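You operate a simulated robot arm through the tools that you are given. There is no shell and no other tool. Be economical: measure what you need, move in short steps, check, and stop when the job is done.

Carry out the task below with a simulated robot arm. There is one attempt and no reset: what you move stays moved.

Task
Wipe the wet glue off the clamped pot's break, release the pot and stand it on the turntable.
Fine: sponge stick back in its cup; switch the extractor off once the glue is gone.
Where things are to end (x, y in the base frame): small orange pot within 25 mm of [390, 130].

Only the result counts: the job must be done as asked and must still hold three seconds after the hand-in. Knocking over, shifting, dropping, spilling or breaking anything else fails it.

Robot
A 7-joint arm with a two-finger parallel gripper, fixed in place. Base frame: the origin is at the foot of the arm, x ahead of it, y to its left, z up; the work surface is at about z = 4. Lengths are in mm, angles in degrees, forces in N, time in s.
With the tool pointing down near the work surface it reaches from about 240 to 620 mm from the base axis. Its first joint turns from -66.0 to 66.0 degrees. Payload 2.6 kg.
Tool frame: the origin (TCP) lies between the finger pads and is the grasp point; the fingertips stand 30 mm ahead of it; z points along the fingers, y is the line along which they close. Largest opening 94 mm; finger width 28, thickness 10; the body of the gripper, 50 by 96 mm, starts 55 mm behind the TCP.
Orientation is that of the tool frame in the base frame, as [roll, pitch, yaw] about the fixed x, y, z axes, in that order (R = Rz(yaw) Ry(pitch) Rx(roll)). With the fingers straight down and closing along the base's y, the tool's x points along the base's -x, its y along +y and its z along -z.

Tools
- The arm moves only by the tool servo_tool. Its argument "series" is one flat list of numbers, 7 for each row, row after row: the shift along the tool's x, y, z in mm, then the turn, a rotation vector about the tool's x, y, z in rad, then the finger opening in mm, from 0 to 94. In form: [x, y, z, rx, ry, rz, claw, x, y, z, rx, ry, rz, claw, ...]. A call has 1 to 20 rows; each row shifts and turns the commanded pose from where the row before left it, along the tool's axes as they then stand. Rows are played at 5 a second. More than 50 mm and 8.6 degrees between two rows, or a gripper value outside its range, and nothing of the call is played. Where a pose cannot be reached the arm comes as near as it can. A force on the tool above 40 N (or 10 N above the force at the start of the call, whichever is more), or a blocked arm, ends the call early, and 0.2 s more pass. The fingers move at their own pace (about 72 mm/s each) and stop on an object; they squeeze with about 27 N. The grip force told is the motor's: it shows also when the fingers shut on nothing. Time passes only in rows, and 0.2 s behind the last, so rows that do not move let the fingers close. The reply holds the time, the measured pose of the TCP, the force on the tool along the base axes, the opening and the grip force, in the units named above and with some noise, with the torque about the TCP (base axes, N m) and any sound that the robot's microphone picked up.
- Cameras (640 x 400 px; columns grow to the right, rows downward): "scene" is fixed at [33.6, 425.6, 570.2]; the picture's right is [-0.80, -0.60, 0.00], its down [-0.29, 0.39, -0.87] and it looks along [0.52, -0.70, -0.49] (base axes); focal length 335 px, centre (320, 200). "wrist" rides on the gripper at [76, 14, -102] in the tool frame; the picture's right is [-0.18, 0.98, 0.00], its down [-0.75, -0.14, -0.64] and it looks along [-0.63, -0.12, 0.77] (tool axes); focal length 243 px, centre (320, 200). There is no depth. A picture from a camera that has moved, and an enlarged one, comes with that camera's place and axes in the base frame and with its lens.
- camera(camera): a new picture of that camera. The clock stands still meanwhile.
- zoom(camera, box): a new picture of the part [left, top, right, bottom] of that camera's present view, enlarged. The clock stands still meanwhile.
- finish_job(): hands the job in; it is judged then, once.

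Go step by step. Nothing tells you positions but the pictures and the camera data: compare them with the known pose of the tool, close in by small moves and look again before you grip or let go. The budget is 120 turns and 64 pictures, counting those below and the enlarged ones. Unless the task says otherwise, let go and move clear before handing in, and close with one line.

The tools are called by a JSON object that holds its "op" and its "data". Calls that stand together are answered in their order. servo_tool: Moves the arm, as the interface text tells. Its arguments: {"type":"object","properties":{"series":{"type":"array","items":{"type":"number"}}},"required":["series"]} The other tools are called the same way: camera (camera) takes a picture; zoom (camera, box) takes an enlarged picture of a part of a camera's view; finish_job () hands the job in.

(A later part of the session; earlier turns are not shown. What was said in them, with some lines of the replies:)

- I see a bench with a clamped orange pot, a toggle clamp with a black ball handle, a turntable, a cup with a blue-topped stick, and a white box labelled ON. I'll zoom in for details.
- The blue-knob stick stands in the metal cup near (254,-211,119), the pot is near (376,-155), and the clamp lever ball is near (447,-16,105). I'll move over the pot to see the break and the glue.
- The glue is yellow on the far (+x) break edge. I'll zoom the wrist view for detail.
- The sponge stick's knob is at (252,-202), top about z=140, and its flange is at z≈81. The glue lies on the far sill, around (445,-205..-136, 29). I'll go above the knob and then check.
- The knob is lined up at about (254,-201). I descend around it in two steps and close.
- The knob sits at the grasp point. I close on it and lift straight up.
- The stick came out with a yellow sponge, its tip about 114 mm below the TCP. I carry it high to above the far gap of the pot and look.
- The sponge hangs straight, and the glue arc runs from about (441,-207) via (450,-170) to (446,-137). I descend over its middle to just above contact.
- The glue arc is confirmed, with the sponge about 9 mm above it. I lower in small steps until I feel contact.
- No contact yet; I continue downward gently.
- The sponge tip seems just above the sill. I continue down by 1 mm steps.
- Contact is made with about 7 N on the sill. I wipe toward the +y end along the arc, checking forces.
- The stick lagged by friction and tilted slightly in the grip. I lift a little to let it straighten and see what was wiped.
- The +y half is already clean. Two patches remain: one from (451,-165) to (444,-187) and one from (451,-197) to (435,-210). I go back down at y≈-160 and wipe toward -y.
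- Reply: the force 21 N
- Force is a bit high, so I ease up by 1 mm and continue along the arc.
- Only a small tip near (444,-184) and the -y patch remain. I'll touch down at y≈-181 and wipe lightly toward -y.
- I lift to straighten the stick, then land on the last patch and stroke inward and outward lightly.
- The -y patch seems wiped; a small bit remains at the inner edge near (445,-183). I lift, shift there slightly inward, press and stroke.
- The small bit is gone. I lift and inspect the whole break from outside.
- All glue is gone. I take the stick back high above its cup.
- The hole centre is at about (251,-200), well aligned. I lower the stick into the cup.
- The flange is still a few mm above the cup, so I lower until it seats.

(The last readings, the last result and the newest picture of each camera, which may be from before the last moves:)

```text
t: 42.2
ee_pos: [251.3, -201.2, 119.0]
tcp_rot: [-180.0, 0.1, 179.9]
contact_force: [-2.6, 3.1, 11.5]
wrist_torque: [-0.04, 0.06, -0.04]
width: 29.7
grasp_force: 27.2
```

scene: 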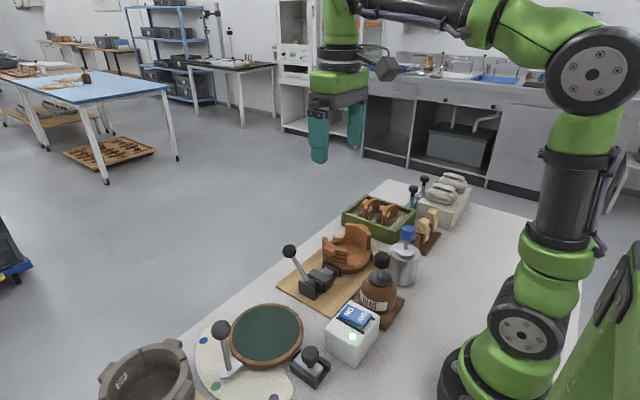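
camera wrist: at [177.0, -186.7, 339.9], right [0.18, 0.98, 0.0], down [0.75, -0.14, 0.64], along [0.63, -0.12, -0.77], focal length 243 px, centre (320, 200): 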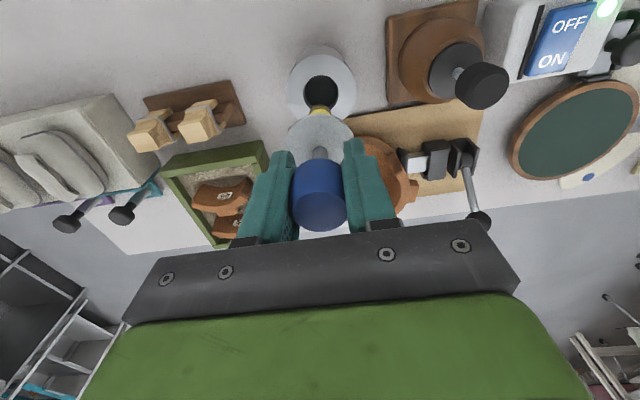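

It is seated (11.5 N). I release with a modest opening and lift away.

{"op": "servo_tool", "data": {"series": [0, 0, -1, 0, 0, 0, 36, 0, 0, 0, 0, 0, 0, 50, 0, 0, 0, 0, 0, 0, 60, 0, 0, -20, 0, 0, 0, 60, 0, 0, -40, 0, 0, 0, 60, 0, 0, -40, 0, 0, 0, 60, 0, 0, -40, 0, 0, 0, 60, 0, 0, -40, 0, 0, 0, 60, 0, 0, 0, 0, 0, 0, 60]}}

{"op": "camera", "data": {"camera": "wrist"}}

{"op": "zoom", "data": {"camera": "scene", "box": [290, 200, 450, 370]}}

```text
t: 44.2
ee_pos: [252.8, -198.7, 301.4]
tcp_rot: [-180.0, 0.0, -180.0]
contact_force: [0.3, 0.3, 0.4]
wrist_torque: [0.0, 0.02, 0.03]
width: 59.9
grasp_force: 0.1
```

```text
24 pictures are left
camera wrist: at [176.2, -185.4, 402.3], right [0.18, 0.98, 0.0], down [0.75, -0.14, 0.64], along [0.63, -0.12, -0.77], focal length 243 px, centre (320, 200)
```

wrist: 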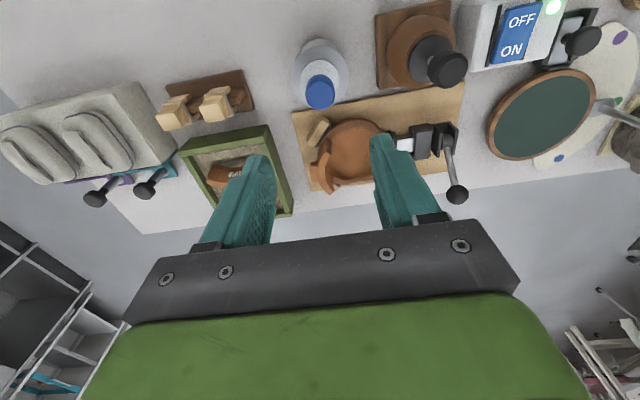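

```text
2.35 times, centred on (370, 285) of scene
camera zoom: at [33.6, 425.6, 570.2], right [-0.8, -0.6, 0.0], down [-0.29, 0.39, -0.87], along [0.52, -0.7, -0.49], focal length 787 px, centre (202, 0)
```

zoom: 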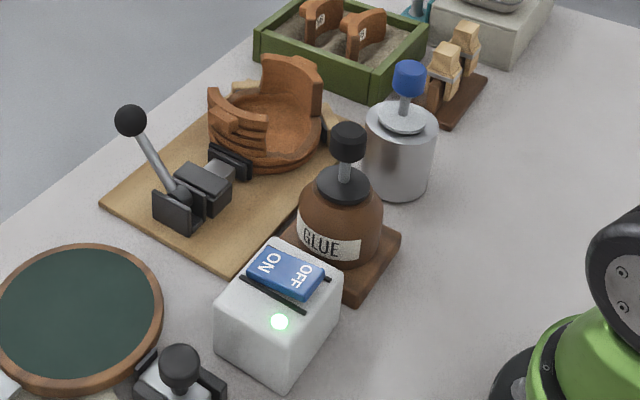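

The stick is home. Next the extractor switch: the OFF end is near (233,17), z≈70. I move above it with fingers closed.

{"op": "servo_tool", "data": {"series": [3, 43, 0, 0, 0, 0, 0, 3, 43, 0, 0, 0, 0, 0, 3, 43, 0, 0, 0, 0, 0, 3, 43, 0, 0, 0, 0, 0, 0, 44, 40, 0, 0, 0, 0, 0, 0, 48, 0, 0, 0, 0, 0, 0, 40, 0, 0, 0, 0, 0, 0, 0, 0, 0, 0, 0]}}

{"op": "camera", "data": {"camera": "wrist"}}

{"op": "zoom", "data": {"camera": "scene", "box": [310, 230, 410, 370]}}

```text
refused: row 5 steps farther than a row can; nothing moved
```

```text
22 pictures are left
camera wrist: at [176.2, -185.4, 402.3], right [0.18, 0.98, 0.0], down [0.75, -0.14, 0.64], along [0.63, -0.12, -0.77], focal length 243 px, centre (320, 200)
```

wrist: 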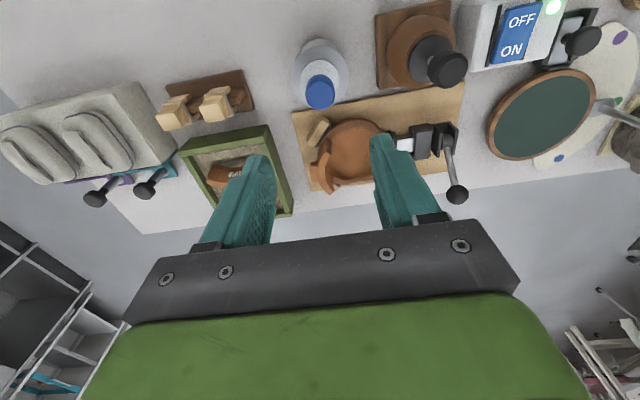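

```text
2.86 times, centred on (360, 300) of scene
camera zoom: at [33.6, 425.6, 570.2], right [-0.8, -0.6, 0.0], down [-0.29, 0.39, -0.87], along [0.52, -0.7, -0.49], focal length 956 px, centre (206, -86)
```

zoom: 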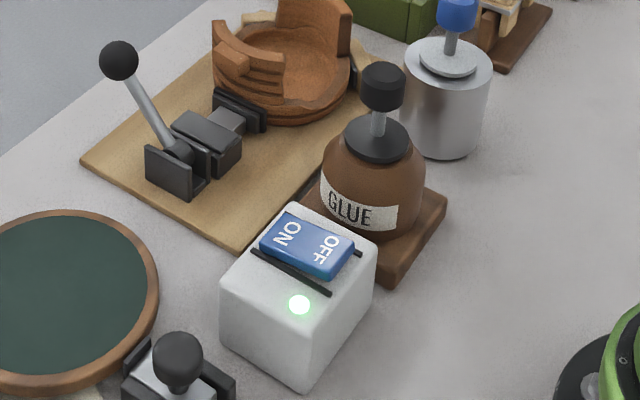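

The call was refused for step size; I resend with smaller steps.

{"op": "servo_tool", "data": {"series": [3, 43, 0, 0, 0, 0, 0, 3, 43, 0, 0, 0, 0, 0, 3, 43, 0, 0, 0, 0, 0, 3, 43, 0, 0, 0, 0, 0, 0, 43, 15, 0, 0, 0, 0, 0, 0, 40, 0, 0, 0, 0, 0, 0, 40, 0, 0, 0, 0, 0, 0, 15, 0, 0, 0, 0, 0, 0, 0, 0, 0, 0, 0]}}

{"op": "camera", "data": {"camera": "wrist"}}

```text
t: 46.2
ee_pos: [240.2, 15.7, 189.9]
tcp_rot: [-180.0, 0.0, -180.0]
contact_force: [0.8, -1.1, 0.6]
wrist_torque: [0.02, 0.04, -0.04]
width: 0.0
grasp_force: 26.4
```

```text
20 pictures are left
camera wrist: at [163.6, 29.7, 290.6], right [0.18, 0.98, 0.0], down [0.75, -0.14, 0.64], along [0.63, -0.12, -0.77], focal length 243 px, centre (320, 200)
```

wrist: 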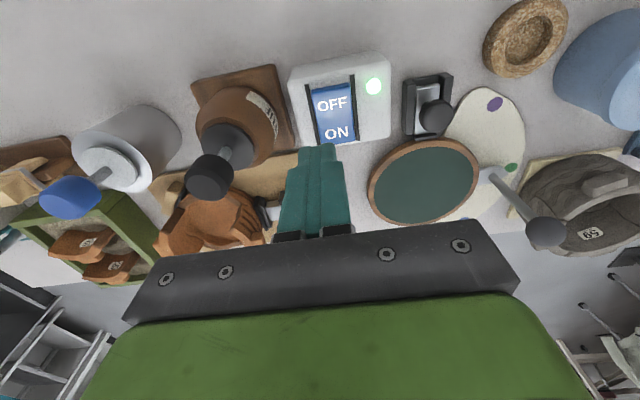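

The OFF end is at about (234,24). I shift and descend slowly until it clicks.

{"op": "servo_tool", "data": {"series": [6, 8, 20, 0, 0, 0, 0, 0, 0, 25, 0, 0, 0, 0, 0, 0, 20, 0, 0, 0, 0, 0, 0, 6, 0, 0, 0, 0, 0, 0, 0, 0, 0, 0, 0]}}

```text
t: 47.4
ee_pos: [233.4, 22.1, 118.2]
tcp_rot: [-180.0, 0.1, -180.0]
contact_force: [-0.8, 0.9, 0.8]
wrist_torque: [0.03, -0.02, -0.06]
width: 0.2
grasp_force: 27.0
```

{"op": "servo_tool", "data": {"series": [0, 0, 3, 0, 0, 0, 0, 0, 0, 3, 0, 0, 0, 0, 0, 0, 3, 0, 0, 0, 0, 0, 0, 3, 0, 0, 0, 0, 0, 0, 0, 0, 0, 0, 0]}}

{"op": "zoom", "data": {"camera": "scene", "box": [310, 230, 410, 370]}}

```text
t: 48.6
ee_pos: [234.6, 22.1, 107.8]
tcp_rot: [-180.0, 0.0, 180.0]
contact_force: [-0.5, 0.2, 0.5]
wrist_torque: [0.02, -0.01, 0.0]
width: 0.0
grasp_force: 27.2
```

```text
2.86 times, centred on (360, 300) of scene
camera zoom: at [33.6, 425.6, 570.2], right [-0.8, -0.6, 0.0], down [-0.29, 0.39, -0.87], along [0.52, -0.7, -0.49], focal length 956 px, centre (206, -86)
```

zoom: 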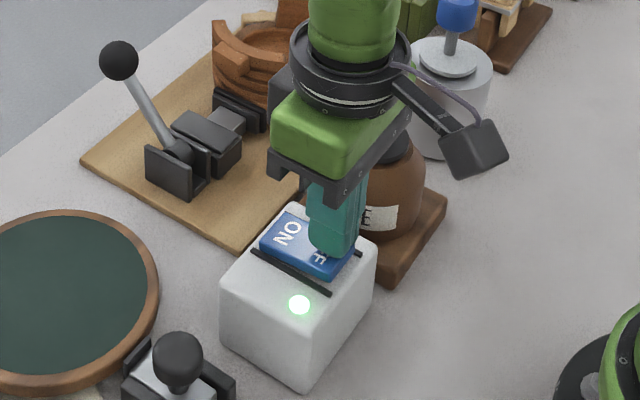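

{"op": "servo_tool", "data": {"series": [0, 0, 2, 0, 0, 0, 0, 0, 0, 2, 0, 0, 0, 0, 0, 0, 2, 0, 0, 0, 0, 0, 0, 2, 0, 0, 0, 0, 0, 0, 0, 0, 0, 0, 0]}}

```text
t: 49.3
ee_pos: [234.4, 20.8, 103.4]
tcp_rot: [179.9, -0.1, 179.9]
contact_force: [-1.8, -1.2, 5.0]
wrist_torque: [-0.05, 0.0, 0.01]
width: 0.0
grasp_force: 27.0
heard: click
stopped in row 3: the force on the tool passed its limit at 51 N (the readings are from after the stop); the commanded pose is now the measured one
```

Clicked. I lift off and check the light.

{"op": "servo_tool", "data": {"series": [0, 0, -20, 0, 0, 0, 0, 0, 0, -45, 0, 0, 0, 0, 0, 0, -45, 0, 0, 0, 0, 0, 0, -45, 0, 0, 0, 0, 0, 0, 0, 0, 0, 0, 0]}}

{"op": "camera", "data": {"camera": "wrist"}}

```text
t: 50.5
ee_pos: [233.8, 21.5, 257.5]
tcp_rot: [179.9, -0.1, 179.9]
contact_force: [-0.5, -0.1, -0.1]
wrist_torque: [0.0, 0.02, 0.01]
width: 0.0
grasp_force: 27.5
```

```text
18 pictures are left
camera wrist: at [157.4, 36.5, 359.6], right [0.19, 0.98, 0.0], down [0.75, -0.14, 0.64], along [0.63, -0.12, -0.77], focal length 243 px, centre (320, 200)
```

wrist: 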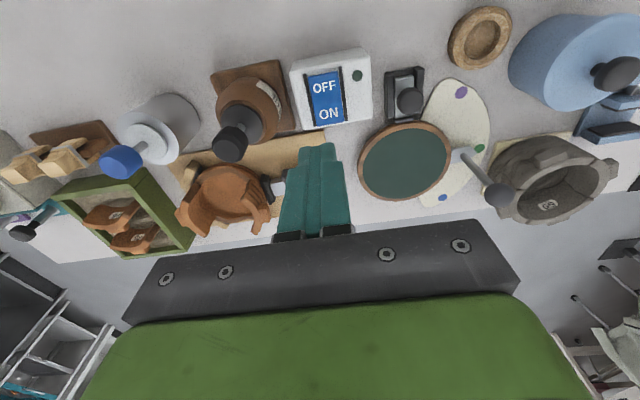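

The extractor is off. Next the clamp lever: I move above its ball near (447,-16,105) with open fingers and check.

{"op": "servo_tool", "data": {"series": [-43, -7.5, 0, 0, 0, 0, 60, -43, -7.5, 0, 0, 0, 0, 60, -43, -7.5, 0, 0, 0, 0, 60, -42, -7.5, -10, 0, 0, 0, 60, -42, -7.5, 30, 0, 0, 0, 60, 0, 0, 35, 0, 0, 0, 60, 0, 0, 0, 0, 0, 0, 60]}}

{"op": "camera", "data": {"camera": "wrist"}}

{"op": "zoom", "data": {"camera": "scene", "box": [250, 160, 370, 310]}}

```text
refused: row 5 steps farther than a row can; nothing moved
```

```text
17 pictures are left
camera wrist: at [157.4, 36.5, 359.6], right [0.19, 0.98, 0.0], down [0.75, -0.14, 0.64], along [0.63, -0.12, -0.77], focal length 243 px, centre (320, 200)
```

wrist: 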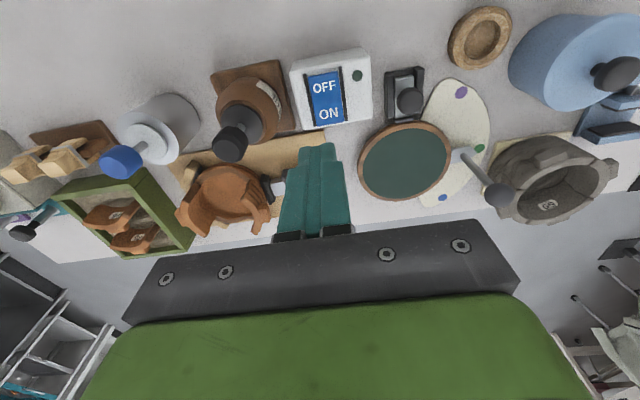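

```text
2.67 times, centred on (310, 235) of scene
camera zoom: at [33.6, 425.6, 570.2], right [-0.8, -0.6, 0.0], down [-0.29, 0.39, -0.87], along [0.52, -0.7, -0.49], focal length 892 px, centre (347, 107)
```

zoom: 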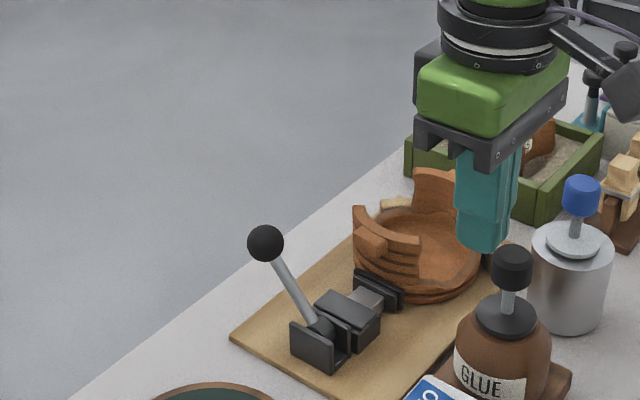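

I resend with steps under 50 mm, leaving pictures for after.

{"op": "servo_tool", "data": {"series": [-43, -7.5, 0, 0, 0, 0, 60, -43, -7.5, 0, 0, 0, 0, 60, -43, -7.5, 0, 0, 0, 0, 60, -42, -7.5, 0, 0, 0, 0, 60, -42, -7.5, 10, 0, 0, 0, 60, 0, 0, 40, 0, 0, 0, 60, 0, 0, 0, 0, 0, 0, 60]}}

```text
t: 52.1
ee_pos: [448.2, -16.0, 207.0]
tcp_rot: [-179.9, 0.1, 179.9]
contact_force: [-0.1, 0.4, 1.1]
wrist_torque: [0.02, -0.01, -0.02]
width: 59.7
grasp_force: 0.1
```

{"op": "camera", "data": {"camera": "wrist"}}

```text
15 pictures are left
camera wrist: at [371.2, -2.4, 309.2], right [0.19, 0.98, 0.0], down [0.75, -0.14, 0.64], along [0.63, -0.12, -0.77], focal length 243 px, centre (320, 200)
```

wrist: 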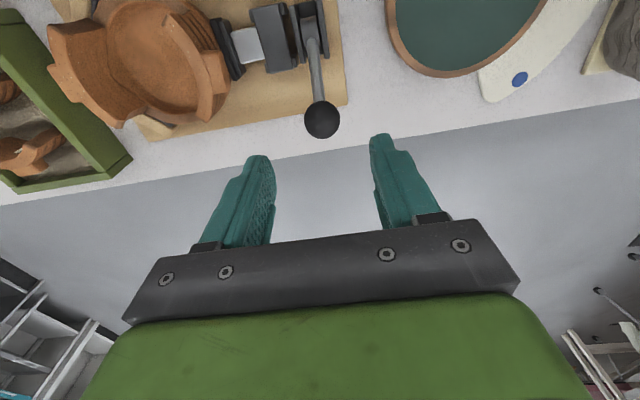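

The ball is at about (447,-16,110) and the pivot near (394,-16,42), so the radius is about 86 mm. I lower onto the ball and grip it.

{"op": "servo_tool", "data": {"series": [0.5, 0, 35, 0, 0, 0, 60, 0, 0, 35, 0, 0, 0, 60, 0, 0, 27, 0, 0, 0, 60, 0, 0, 0, 0, 0, 0, 40, 0, 0, 0, 0, 0, 0, 15, 0, 0, 0, 0, 0, 0, 15, 0, 0, 0, 0, 0, 0, 15]}}

```text
t: 53.7
ee_pos: [446.5, -15.5, 112.9]
tcp_rot: [180.0, 0.0, -180.0]
contact_force: [1.5, -2.4, -3.9]
wrist_torque: [-0.01, -0.24, -0.04]
width: 31.8
grasp_force: 44.7
```

Gripped. I try the lever a few degrees along the arc toward -x (up and back).

{"op": "servo_tool", "data": {"series": [4.9, 0, -3.5, 0, 0, 0, 15, 5.1, 0, -3.2, 0, 0, 0, 15, 0, 0, 0, 0, 0, 0, 15]}}

```text
t: 54.5
ee_pos: [437.4, -16.5, 119.5]
tcp_rot: [-179.9, 0.3, 179.8]
contact_force: [10.4, -5.4, 0.3]
wrist_torque: [-0.08, -0.76, 0.13]
width: 31.2
grasp_force: 44.9
```

It moves with about 10 N resistance; I continue along the arc.

{"op": "servo_tool", "data": {"series": [5.3, 0, -2.8, 0, 0, 0, 15, 5.5, 0, -2.4, 0, 0, 0, 15, 5.6, 0, -2.1, 0, 0, 0, 15, 5.8, 0, -1.7, 0, 0, 0, 15, 0, 0, 0, 0, 0, 0, 15]}}

```text
t: 55.7
ee_pos: [418.5, -16.0, 128.7]
tcp_rot: [-179.8, 0.6, -179.9]
contact_force: [15.8, -7.6, 18.3]
wrist_torque: [-0.16, -1.04, 0.07]
width: 30.9
grasp_force: 45.2
```

{"op": "zoom", "data": {"camera": "scene", "box": [270, 180, 370, 310]}}

```text
3.08 times, centred on (320, 245) of scene
camera zoom: at [33.5, 425.6, 570.2], right [-0.8, -0.6, 0.0], down [-0.29, 0.39, -0.87], along [0.52, -0.7, -0.49], focal length 1030 px, centre (320, 62)
```

zoom: 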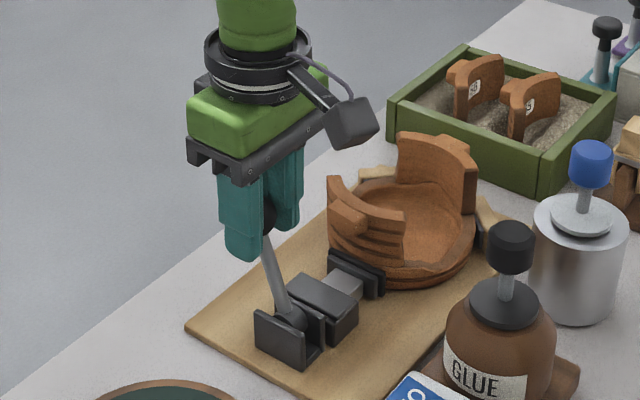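

{"op": "servo_tool", "data": {"series": [6, 0, -3.2, 0, 0, 0, 15, 6, 0, -1.6, 0, 0, 0, 15, 6, 0, -1.2, 0, 0, 0, 15, 6, 0, -0.8, 0, 0, 0, 15, 0, 0, 0, 0, 0, 0, 15]}}

```text
t: 56.9
ee_pos: [391.2, -15.8, 135.9]
tcp_rot: [-179.9, 0.3, -180.0]
contact_force: [11.3, -10.9, 6.2]
wrist_torque: [-0.14, -1.17, 0.0]
width: 30.9
grasp_force: 44.7
```

Near vertical now; I carry on over the top.

{"op": "servo_tool", "data": {"series": [6, 0, 0, 0, 0, 0, 15, 6, 0, 0.2, 0, 0, 0, 15, 6, 0, 0.7, 0, 0, 0, 15, 6, 0, 1, 0, 0, 0, 15, 6, 0, 1.5, 0, 0, 0, 15, 0, 0, 0, 0, 0, 0, 15]}}

```text
t: 58.3
ee_pos: [361.3, -16.0, 133.2]
tcp_rot: [-179.9, 0.5, 179.9]
contact_force: [6.1, -11.8, 24.7]
wrist_torque: [-0.22, -1.42, -0.03]
width: 30.6
grasp_force: 44.8
```

{"op": "zoom", "data": {"camera": "scene", "box": [270, 180, 370, 310]}}

```text
3.08 times, centred on (320, 245) of scene
camera zoom: at [33.5, 425.6, 570.2], right [-0.8, -0.6, 0.0], down [-0.29, 0.39, -0.87], along [0.52, -0.7, -0.49], focal length 1030 px, centre (320, 62)
```

zoom: 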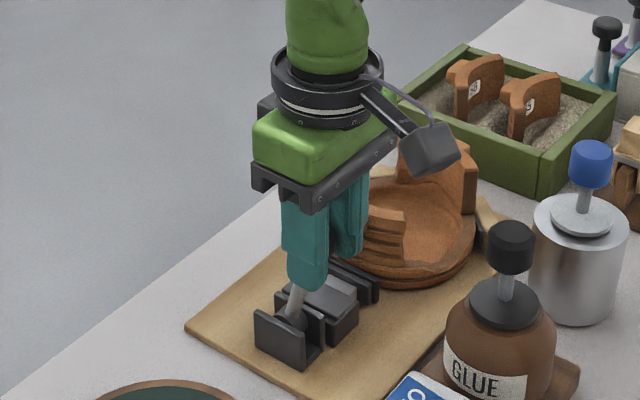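

The jaw is backing off. I continue the lever to its stop, easing the height.

{"op": "servo_tool", "data": {"series": [0, 0, -1, 0, 0, 0, 15, 5, 0, 1.0, 0, 0, 0, 15, 5, 0, 1.5, 0, 0, 0, 15, 5, 0, 2, 0, 0, 0, 15, 0, 0, 0, 0, 0, 0, 15]}}

```text
t: 59.5
ee_pos: [346.5, -15.5, 127.6]
tcp_rot: [-179.9, 0.2, -179.9]
contact_force: [10.2, -15.3, 7.7]
wrist_torque: [-0.18, -1.32, -0.09]
width: 31.1
grasp_force: 44.9
```

{"op": "servo_tool", "data": {"series": [5, 0, 2.3, 0, 0, 0, 15, 5, 0, 2.7, 0, 0, 0, 15, 5, 0, 3, 0, 0, 0, 15, 0, 0, 0, 0, 0, 0, 15]}}

```text
t: 60.5
ee_pos: [331.2, -15.4, 119.3]
tcp_rot: [-179.9, 0.4, -179.9]
contact_force: [14.6, -15.1, 0.9]
wrist_torque: [-0.14, -1.34, -0.1]
width: 31.1
grasp_force: 45.4
```

{"op": "servo_tool", "data": {"series": [4, 0, 2.8, 0, 0, 0, 15, 4, 0, 3.2, 0, 0, 0, 15, 0, 0, 0, 0, 0, 0, 15]}}

{"op": "zoom", "data": {"camera": "scene", "box": [270, 180, 370, 310]}}

```text
t: 61.3
ee_pos: [324.4, -15.3, 113.4]
tcp_rot: [-179.9, 0.4, 179.9]
contact_force: [12.8, -19.6, 10.1]
wrist_torque: [-0.27, -0.81, -0.16]
width: 30.7
grasp_force: 45.4
```

```text
3.08 times, centred on (320, 245) of scene
camera zoom: at [33.6, 425.6, 570.2], right [-0.8, -0.6, 0.0], down [-0.29, 0.39, -0.87], along [0.52, -0.7, -0.49], focal length 1030 px, centre (320, 62)
```

zoom: 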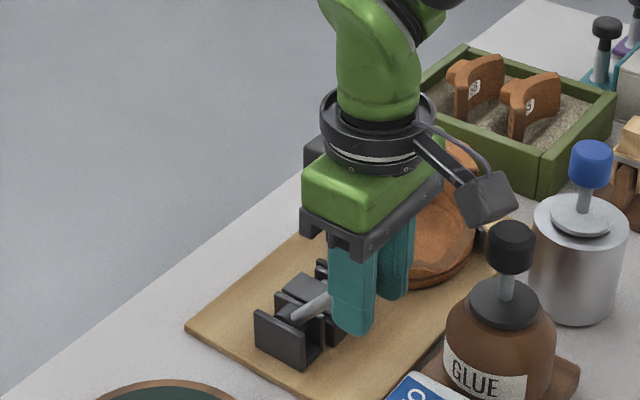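

The jaw is clearly retracted. I let go of the ball, lift away and look.

{"op": "servo_tool", "data": {"series": [0, 0, 0, 0, 0, 0, 34, 0, 0, 0, 0, 0, 0, 55, 0, 0, 0, 0, 0, 0, 60, 0, 0, -30, 0, 0, 0, 60, 0, 0, -40, 0, 0, 0, 60, 0, 0, -40, 0, 0, 0, 60, 0, -40, 0, 0, 0, 0, 60, 0, -40, 0, 0, 0, 0, 60, 0, -30, 0, 0, 0, 0, 60, 0, 0, 0, 0, 0, 0, 60]}}

{"op": "camera", "data": {"camera": "wrist"}}

```text
t: 63.5
ee_pos: [322.6, -126.0, 223.9]
tcp_rot: [-180.0, 0.1, 179.9]
contact_force: [0.0, -0.6, 0.6]
wrist_torque: [0.01, 0.01, -0.04]
width: 59.8
grasp_force: 0.0
```

```text
11 pictures are left
camera wrist: at [246.9, -110.8, 324.9], right [0.19, 0.98, 0.0], down [0.75, -0.14, 0.64], along [0.63, -0.12, -0.77], focal length 243 px, centre (320, 200)
```

wrist: 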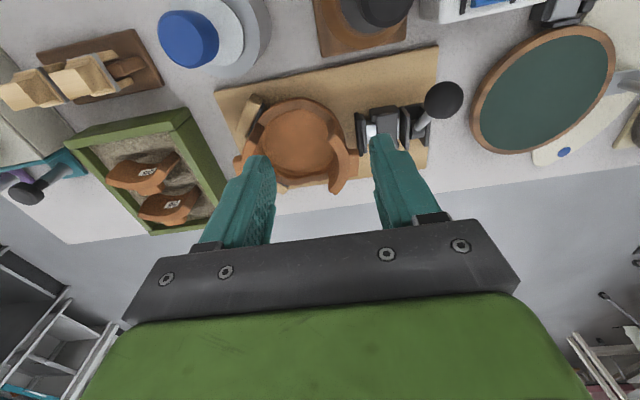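

The lever stayed over and the jaw is clear of the pot. I plan to hold the pot from inside with outward pressure on its two walls (lug axis turned about 8°). I move above its centre at about (398,-170).

{"op": "servo_tool", "data": {"series": [-25, -15, 0, 0, 0, 0.067, 50, -25, -15, 0, 0, 0, 0.067, 50, -26, -11, 0, 0, 0, 0, 50, 0, 0, 0, 0, 0, 0, 50]}}

{"op": "zoom", "data": {"camera": "wrist", "box": [200, 40, 440, 190]}}

```text
t: 64.5
ee_pos: [396.2, -172.0, 222.9]
tcp_rot: [180.0, 0.0, 172.2]
contact_force: [0.1, -1.0, 0.5]
wrist_torque: [0.01, 0.0, -0.03]
width: 50.2
grasp_force: 0.1
```

```text
2.67 times, centred on (320, 115) of wrist
camera zoom: at [322.5, -147.5, 324.7], right [0.32, 0.95, 0.0], down [0.73, -0.24, 0.64], along [0.61, -0.2, -0.77], focal length 647 px, centre (320, 427)
```

zoom: 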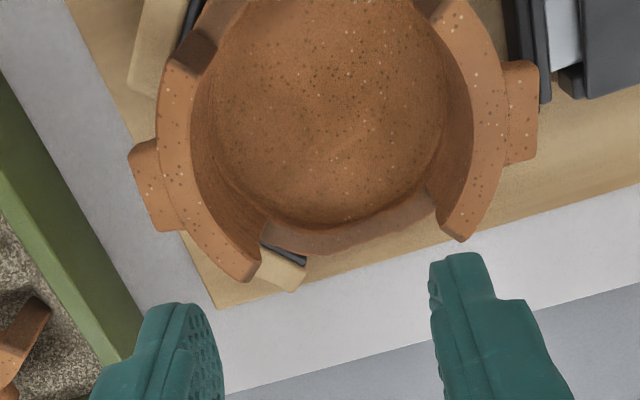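

The lug-axis midpoint is at about (397.5,-167). With fingers at 50 mm opening I descend inside the pot.

{"op": "servo_tool", "data": {"series": [-0.6, 5.1, 30, 0, 0, 0, 50, 0, 0, 40, 0, 0, 0, 50, 0, 0, 40, 0, 0, 0, 50, 0, 0, 25, 0, 0, 0, 50, 0, 0, 20, 0, 0, 0, 50, 0, 0, 0, 0, 0, 0, 50]}}

```text
t: 65.9
ee_pos: [396.1, -165.4, 67.3]
tcp_rot: [180.0, -0.1, 172.2]
contact_force: [-0.4, -0.7, 0.3]
wrist_torque: [0.0, 0.02, 0.01]
width: 50.1
grasp_force: 0.0
```

I open gently against the inner walls and read the width and force.

{"op": "servo_tool", "data": {"series": [0, 0, 5, 0, 0, 0, 62, 0, 0, 0, 0, 0, 0, 72, 0, 0, 0, 0, 0, 0, 82, 0, 0, 0, 0, 0, 0, 82, 0, 0, 0, 0, 0, 0, 82]}}

```text
t: 67.1
ee_pos: [394.8, -165.7, 62.6]
tcp_rot: [-180.0, 0.0, 172.2]
contact_force: [-4.7, -0.6, 5.9]
wrist_torque: [-0.07, -0.06, -0.02]
width: 65.9
grasp_force: 0.1
```

The fingers stopped at 66 mm, on the walls. I test with a small lift.

{"op": "servo_tool", "data": {"series": [0, 0, -3, 0, 0, 0, 94, 0, 0, -5, 0, 0, 0, 94, 0, 0, 0, 0, 0, 0, 94, 0, 0, 0, 0, 0, 0, 94]}}

{"op": "zoom", "data": {"camera": "scene", "box": [290, 180, 400, 300]}}

```text
t: 68.1
ee_pos: [395.4, -166.1, 69.9]
tcp_rot: [-180.0, -0.1, 172.2]
contact_force: [-2.0, 0.4, -5.2]
wrist_torque: [0.02, 0.05, -0.03]
width: 65.7
grasp_force: 0.1
```

```text
3.33 times, centred on (345, 240) of scene
camera zoom: at [33.7, 425.6, 570.2], right [-0.8, -0.6, 0.0], down [-0.29, 0.39, -0.87], along [0.52, -0.7, -0.49], focal length 1115 px, centre (237, 67)
```

zoom: 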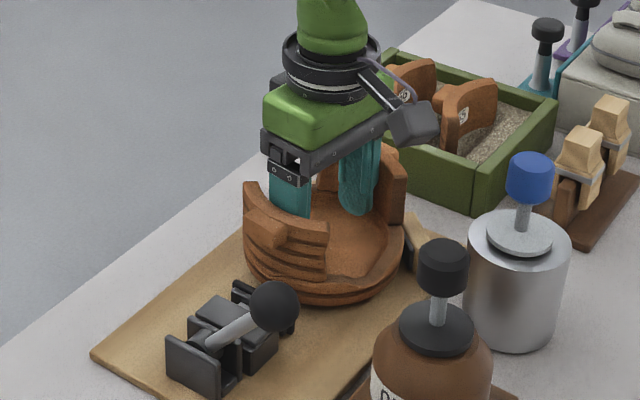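

The pot hangs free (about 5 N). I lift it slowly straight up.

{"op": "servo_tool", "data": {"series": [0, 0, -6, 0, 0, 0, 94, 0, 0, -10, 0, 0, 0, 94, 0, 0, -12, 0, 0, 0, 94, 0, 0, -14, 0, 0, 0, 94, 0, 0, -16, 0, 0, 0, 94, 0, 0, -18, 0, 0, 0, 94, 0, 0, -18, 0, 0, 0, 94, 0, 0, -18, 0, 0, 0, 94, 0, 0, -14, 0, 0, 0, 94, 0, 0, -8, 0, 0, 0, 94, 0, 0, 0, 0, 0, 0, 94]}}

```text
t: 70.5
ee_pos: [396.6, -165.4, 205.8]
tcp_rot: [179.9, 0.0, 172.3]
contact_force: [-0.5, -0.3, -4.9]
wrist_torque: [0.01, 0.02, 0.02]
width: 66.6
grasp_force: 0.0
```

Held firmly. I carry it smoothly toward the turntable, aiming for (392,120) to stay clear of the tall lever.

{"op": "servo_tool", "data": {"series": [1.2, 8, 0, 0, 0, 0, 94, 2.1, 14, 0, 0, 0, 0, 94, 2.7, 17.6, 0, 0, 0, 0, 94, 2.7, 17.6, 0, 0, 0, 0, 94, 2.7, 17.6, 0, 0, 0, 0, 94, 2.7, 17.6, 0, 0, 0, 0, 94, 2.7, 17.6, 0, 0, 0, 0, 94, 2.7, 17.6, 0, 0, 0, 0, 94, 2.7, 17.6, 0, 0, 0, 0, 94, 2.7, 17.6, 0, 0, 0, 0, 94, 2.7, 17.6, 0, 0, 0, 0, 94, 2.7, 17.6, 0, 0, 0, 0, 94, 2.7, 17.6, 0, 0, 0, 0, 94, 2.7, 17.6, 0, 0, 0, 0, 94, 2.7, 17.6, 0, 0, 0, 0, 94, 2.7, 17.6, 0, 0, 0, 0, 94, 2.1, 14, 0, 0, 0, 0, 94, 0, 0, 0, 0, 0, 0, 94]}}

{"op": "camera", "data": {"camera": "scene"}}

```text
t: 74.3
ee_pos: [391.2, 120.0, 204.2]
tcp_rot: [-180.0, 0.0, 172.2]
contact_force: [-0.3, -0.9, -4.7]
wrist_torque: [0.0, 0.02, 0.0]
width: 66.9
grasp_force: 0.2
```

```text
8 pictures are left
```

scene: 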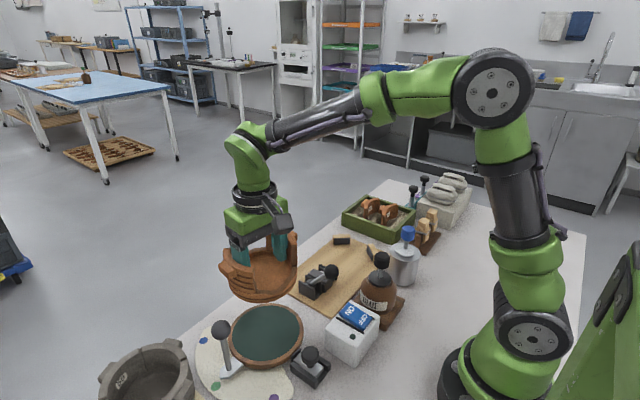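

The pot hangs over the turntable. I lower to a bit above it.

{"op": "servo_tool", "data": {"series": [0, 0, 15, 0, 0, 0, 94, 0, 0, 18, 0, 0, 0, 94, 0, 0, 18, 0, 0, 0, 94, 0, 0, 18, 0, 0, 0, 94, 0, 0, 15, 0, 0, 0, 94, 0, 0, 12, 0, 0, 0, 94, 0, 0, 8, 0, 0, 0, 94, 0, 0, 0, 0, 0, 0, 94]}}

{"op": "zoom", "data": {"camera": "scene", "box": [190, 220, 340, 400]}}

```text
t: 76.1
ee_pos: [391.1, 118.8, 100.3]
tcp_rot: [179.9, -0.1, 172.2]
contact_force: [0.5, -0.2, -5.0]
wrist_torque: [-0.03, 0.04, 0.01]
width: 67.2
grasp_force: 0.1
```

```text
2.22 times, centred on (265, 310) of scene
camera zoom: at [33.7, 425.6, 570.2], right [-0.8, -0.6, 0.0], down [-0.29, 0.39, -0.87], along [0.52, -0.7, -0.49], focal length 744 px, centre (442, -44)
```

zoom: 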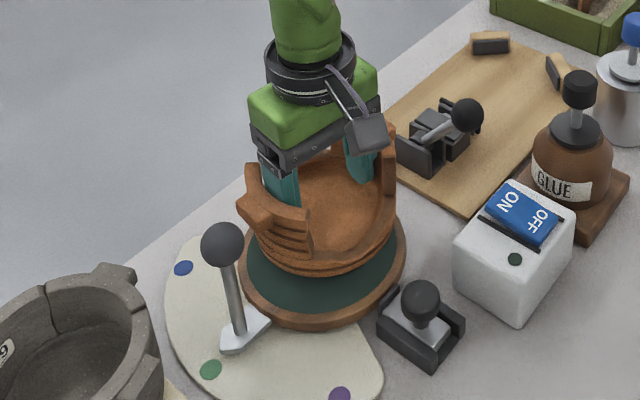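

Clear all round. I lower in small steps until it touches down.

{"op": "servo_tool", "data": {"series": [0, 0, 4, 0, 0, 0, 94, 0, 0, 4, 0, 0, 0, 94, 0, 0, 3, 0, 0, 0, 94, 0, 0, 2, 0, 0, 0, 94, 0, 0, 2, 0, 0, 0, 94, 0, 0, 0, 0, 0, 0, 94]}}

```text
t: 77.5
ee_pos: [390.9, 119.0, 85.7]
tcp_rot: [180.0, 0.0, 172.3]
contact_force: [-0.5, -0.5, -4.7]
wrist_torque: [-0.02, 0.01, 0.03]
width: 66.5
grasp_force: 0.0
```

{"op": "servo_tool", "data": {"series": [0, 0, 2, 0, 0, 0, 94, 0, 0, 2, 0, 0, 0, 94, 0, 0, 1, 0, 0, 0, 94, 0, 0, 1, 0, 0, 0, 94, 0, 0, 0, 0, 0, 0, 94]}}

```text
t: 78.7
ee_pos: [393.5, 119.6, 80.5]
tcp_rot: [179.9, 0.3, 172.2]
contact_force: [-0.4, -4.1, 29.2]
wrist_torque: [0.11, 0.12, 0.01]
width: 66.7
grasp_force: 0.0
```

Touchdown. I relax the pressure, free the fingers and check before rising.

{"op": "servo_tool", "data": {"series": [0, 0, -1.5, 0, 0, 0, 94, 0, 0, 0, 0, 0, 0, 64, 0, 0, 0, 0, 0, 0, 55, 0, 0, 0, 0, 0, 0, 50, 0, 0, 0, 0, 0, 0, 50]}}

{"op": "zoom", "data": {"camera": "scene", "box": [190, 220, 340, 400]}}

```text
t: 79.9
ee_pos: [391.6, 118.2, 81.2]
tcp_rot: [-180.0, 0.0, 172.3]
contact_force: [0.3, 0.2, -0.2]
wrist_torque: [0.01, 0.0, 0.02]
width: 50.1
grasp_force: 0.1
```

```text
2.22 times, centred on (265, 310) of scene
camera zoom: at [33.6, 425.6, 570.2], right [-0.8, -0.6, 0.0], down [-0.29, 0.39, -0.87], along [0.52, -0.7, -0.49], focal length 744 px, centre (442, -44)
```

zoom: 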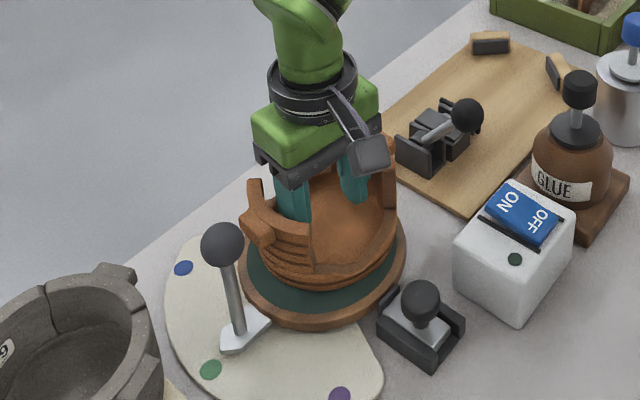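

The pot stands flat on the turntable. I rise straight up and check its position.

{"op": "servo_tool", "data": {"series": [0, 0, -15, 0, 0, 0, 50, 0, 0, -30, 0, 0, 0, 50, 0, 0, -40, 0, 0, 0, 50, 0, 0, -40, 0, 0, 0, 50, 10, 0, -40, 0, 0, 0, 50, 40, 0, -20, 0, 0, 0, 50, 40, 0, -20, 0, 0, 0, 50, 0, 0, 0, 0, 0, 0, 50]}}

{"op": "camera", "data": {"camera": "wrist"}}

{"op": "camera", "data": {"camera": "scene"}}

```text
t: 81.7
ee_pos: [301.4, 130.9, 287.5]
tcp_rot: [-180.0, 0.1, 172.2]
contact_force: [-0.2, 0.4, 1.5]
wrist_torque: [-0.03, 0.03, 0.0]
width: 50.0
grasp_force: 0.0
```

```text
5 pictures are left
camera wrist: at [228.3, 156.0, 388.7], right [0.32, 0.95, 0.0], down [0.73, -0.24, 0.64], along [0.61, -0.2, -0.77], focal length 243 px, centre (320, 200)
```

wrist: 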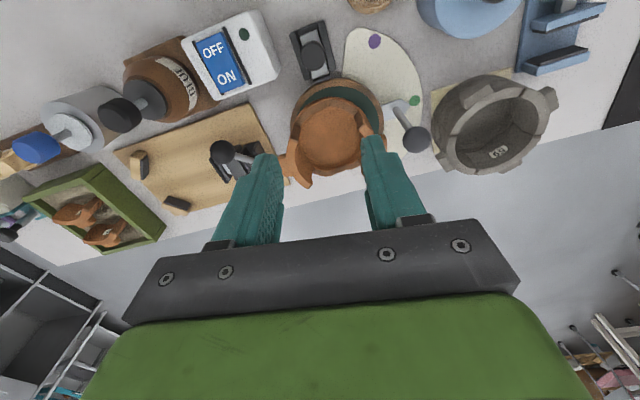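

```text
4 pictures are left
```

scene: 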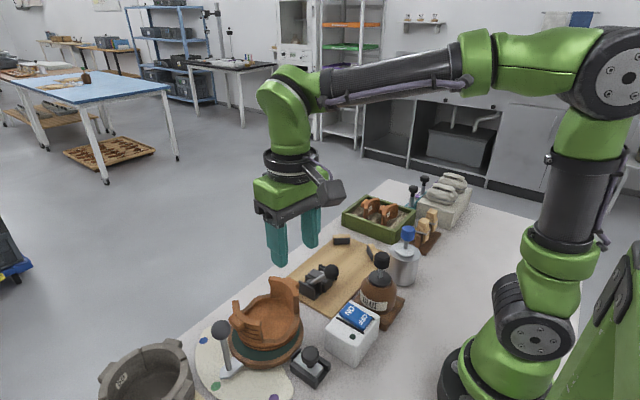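

The pot appears about 10–12 mm from the target; I zoom in once to verify.

{"op": "zoom", "data": {"camera": "wrist", "box": [260, 60, 420, 200]}}

{"op": "zoom", "data": {"camera": "scene", "box": [210, 260, 320, 380]}}

```text
2.86 times, centred on (340, 130) of wrist
camera zoom: at [228.3, 156.0, 388.7], right [0.32, 0.95, 0.0], down [0.73, -0.24, 0.64], along [0.61, -0.2, -0.77], focal length 693 px, centre (263, 400)
```

zoom: 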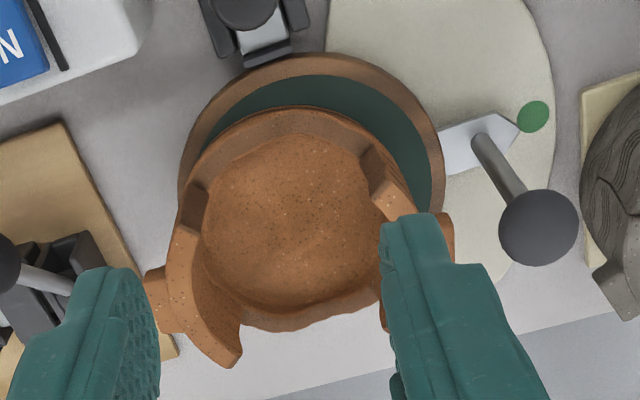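

```text
3.33 times, centred on (265, 320) of scene
camera zoom: at [33.6, 425.6, 570.2], right [-0.8, -0.6, 0.0], down [-0.29, 0.39, -0.87], along [0.52, -0.7, -0.49], focal length 1115 px, centre (503, -200)
```

zoom: 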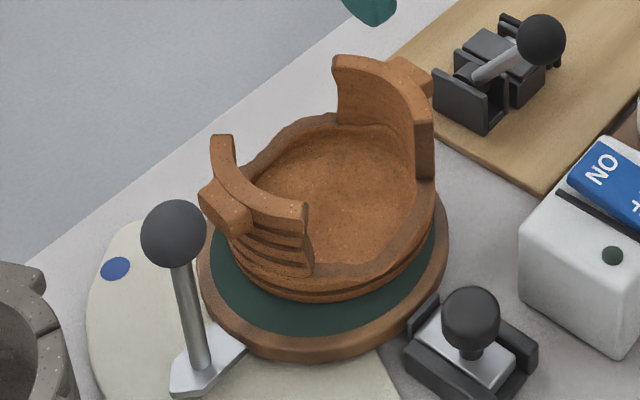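

The pot stands at about (386,121), inside the 25 mm tolerance. The glue is gone, the stick is in its cup, the extractor is off, and the arm is clear, so I hand in.

{"op": "finish_job", "data": {}}

```text
The job is handed in.
```

The job is handed in: the glue is wiped off the break, the sponge stick is back in its cup, the extractor is off, and the pot is unclamped and standing on the turntable at about (386, 121), roughly 10 mm from target.
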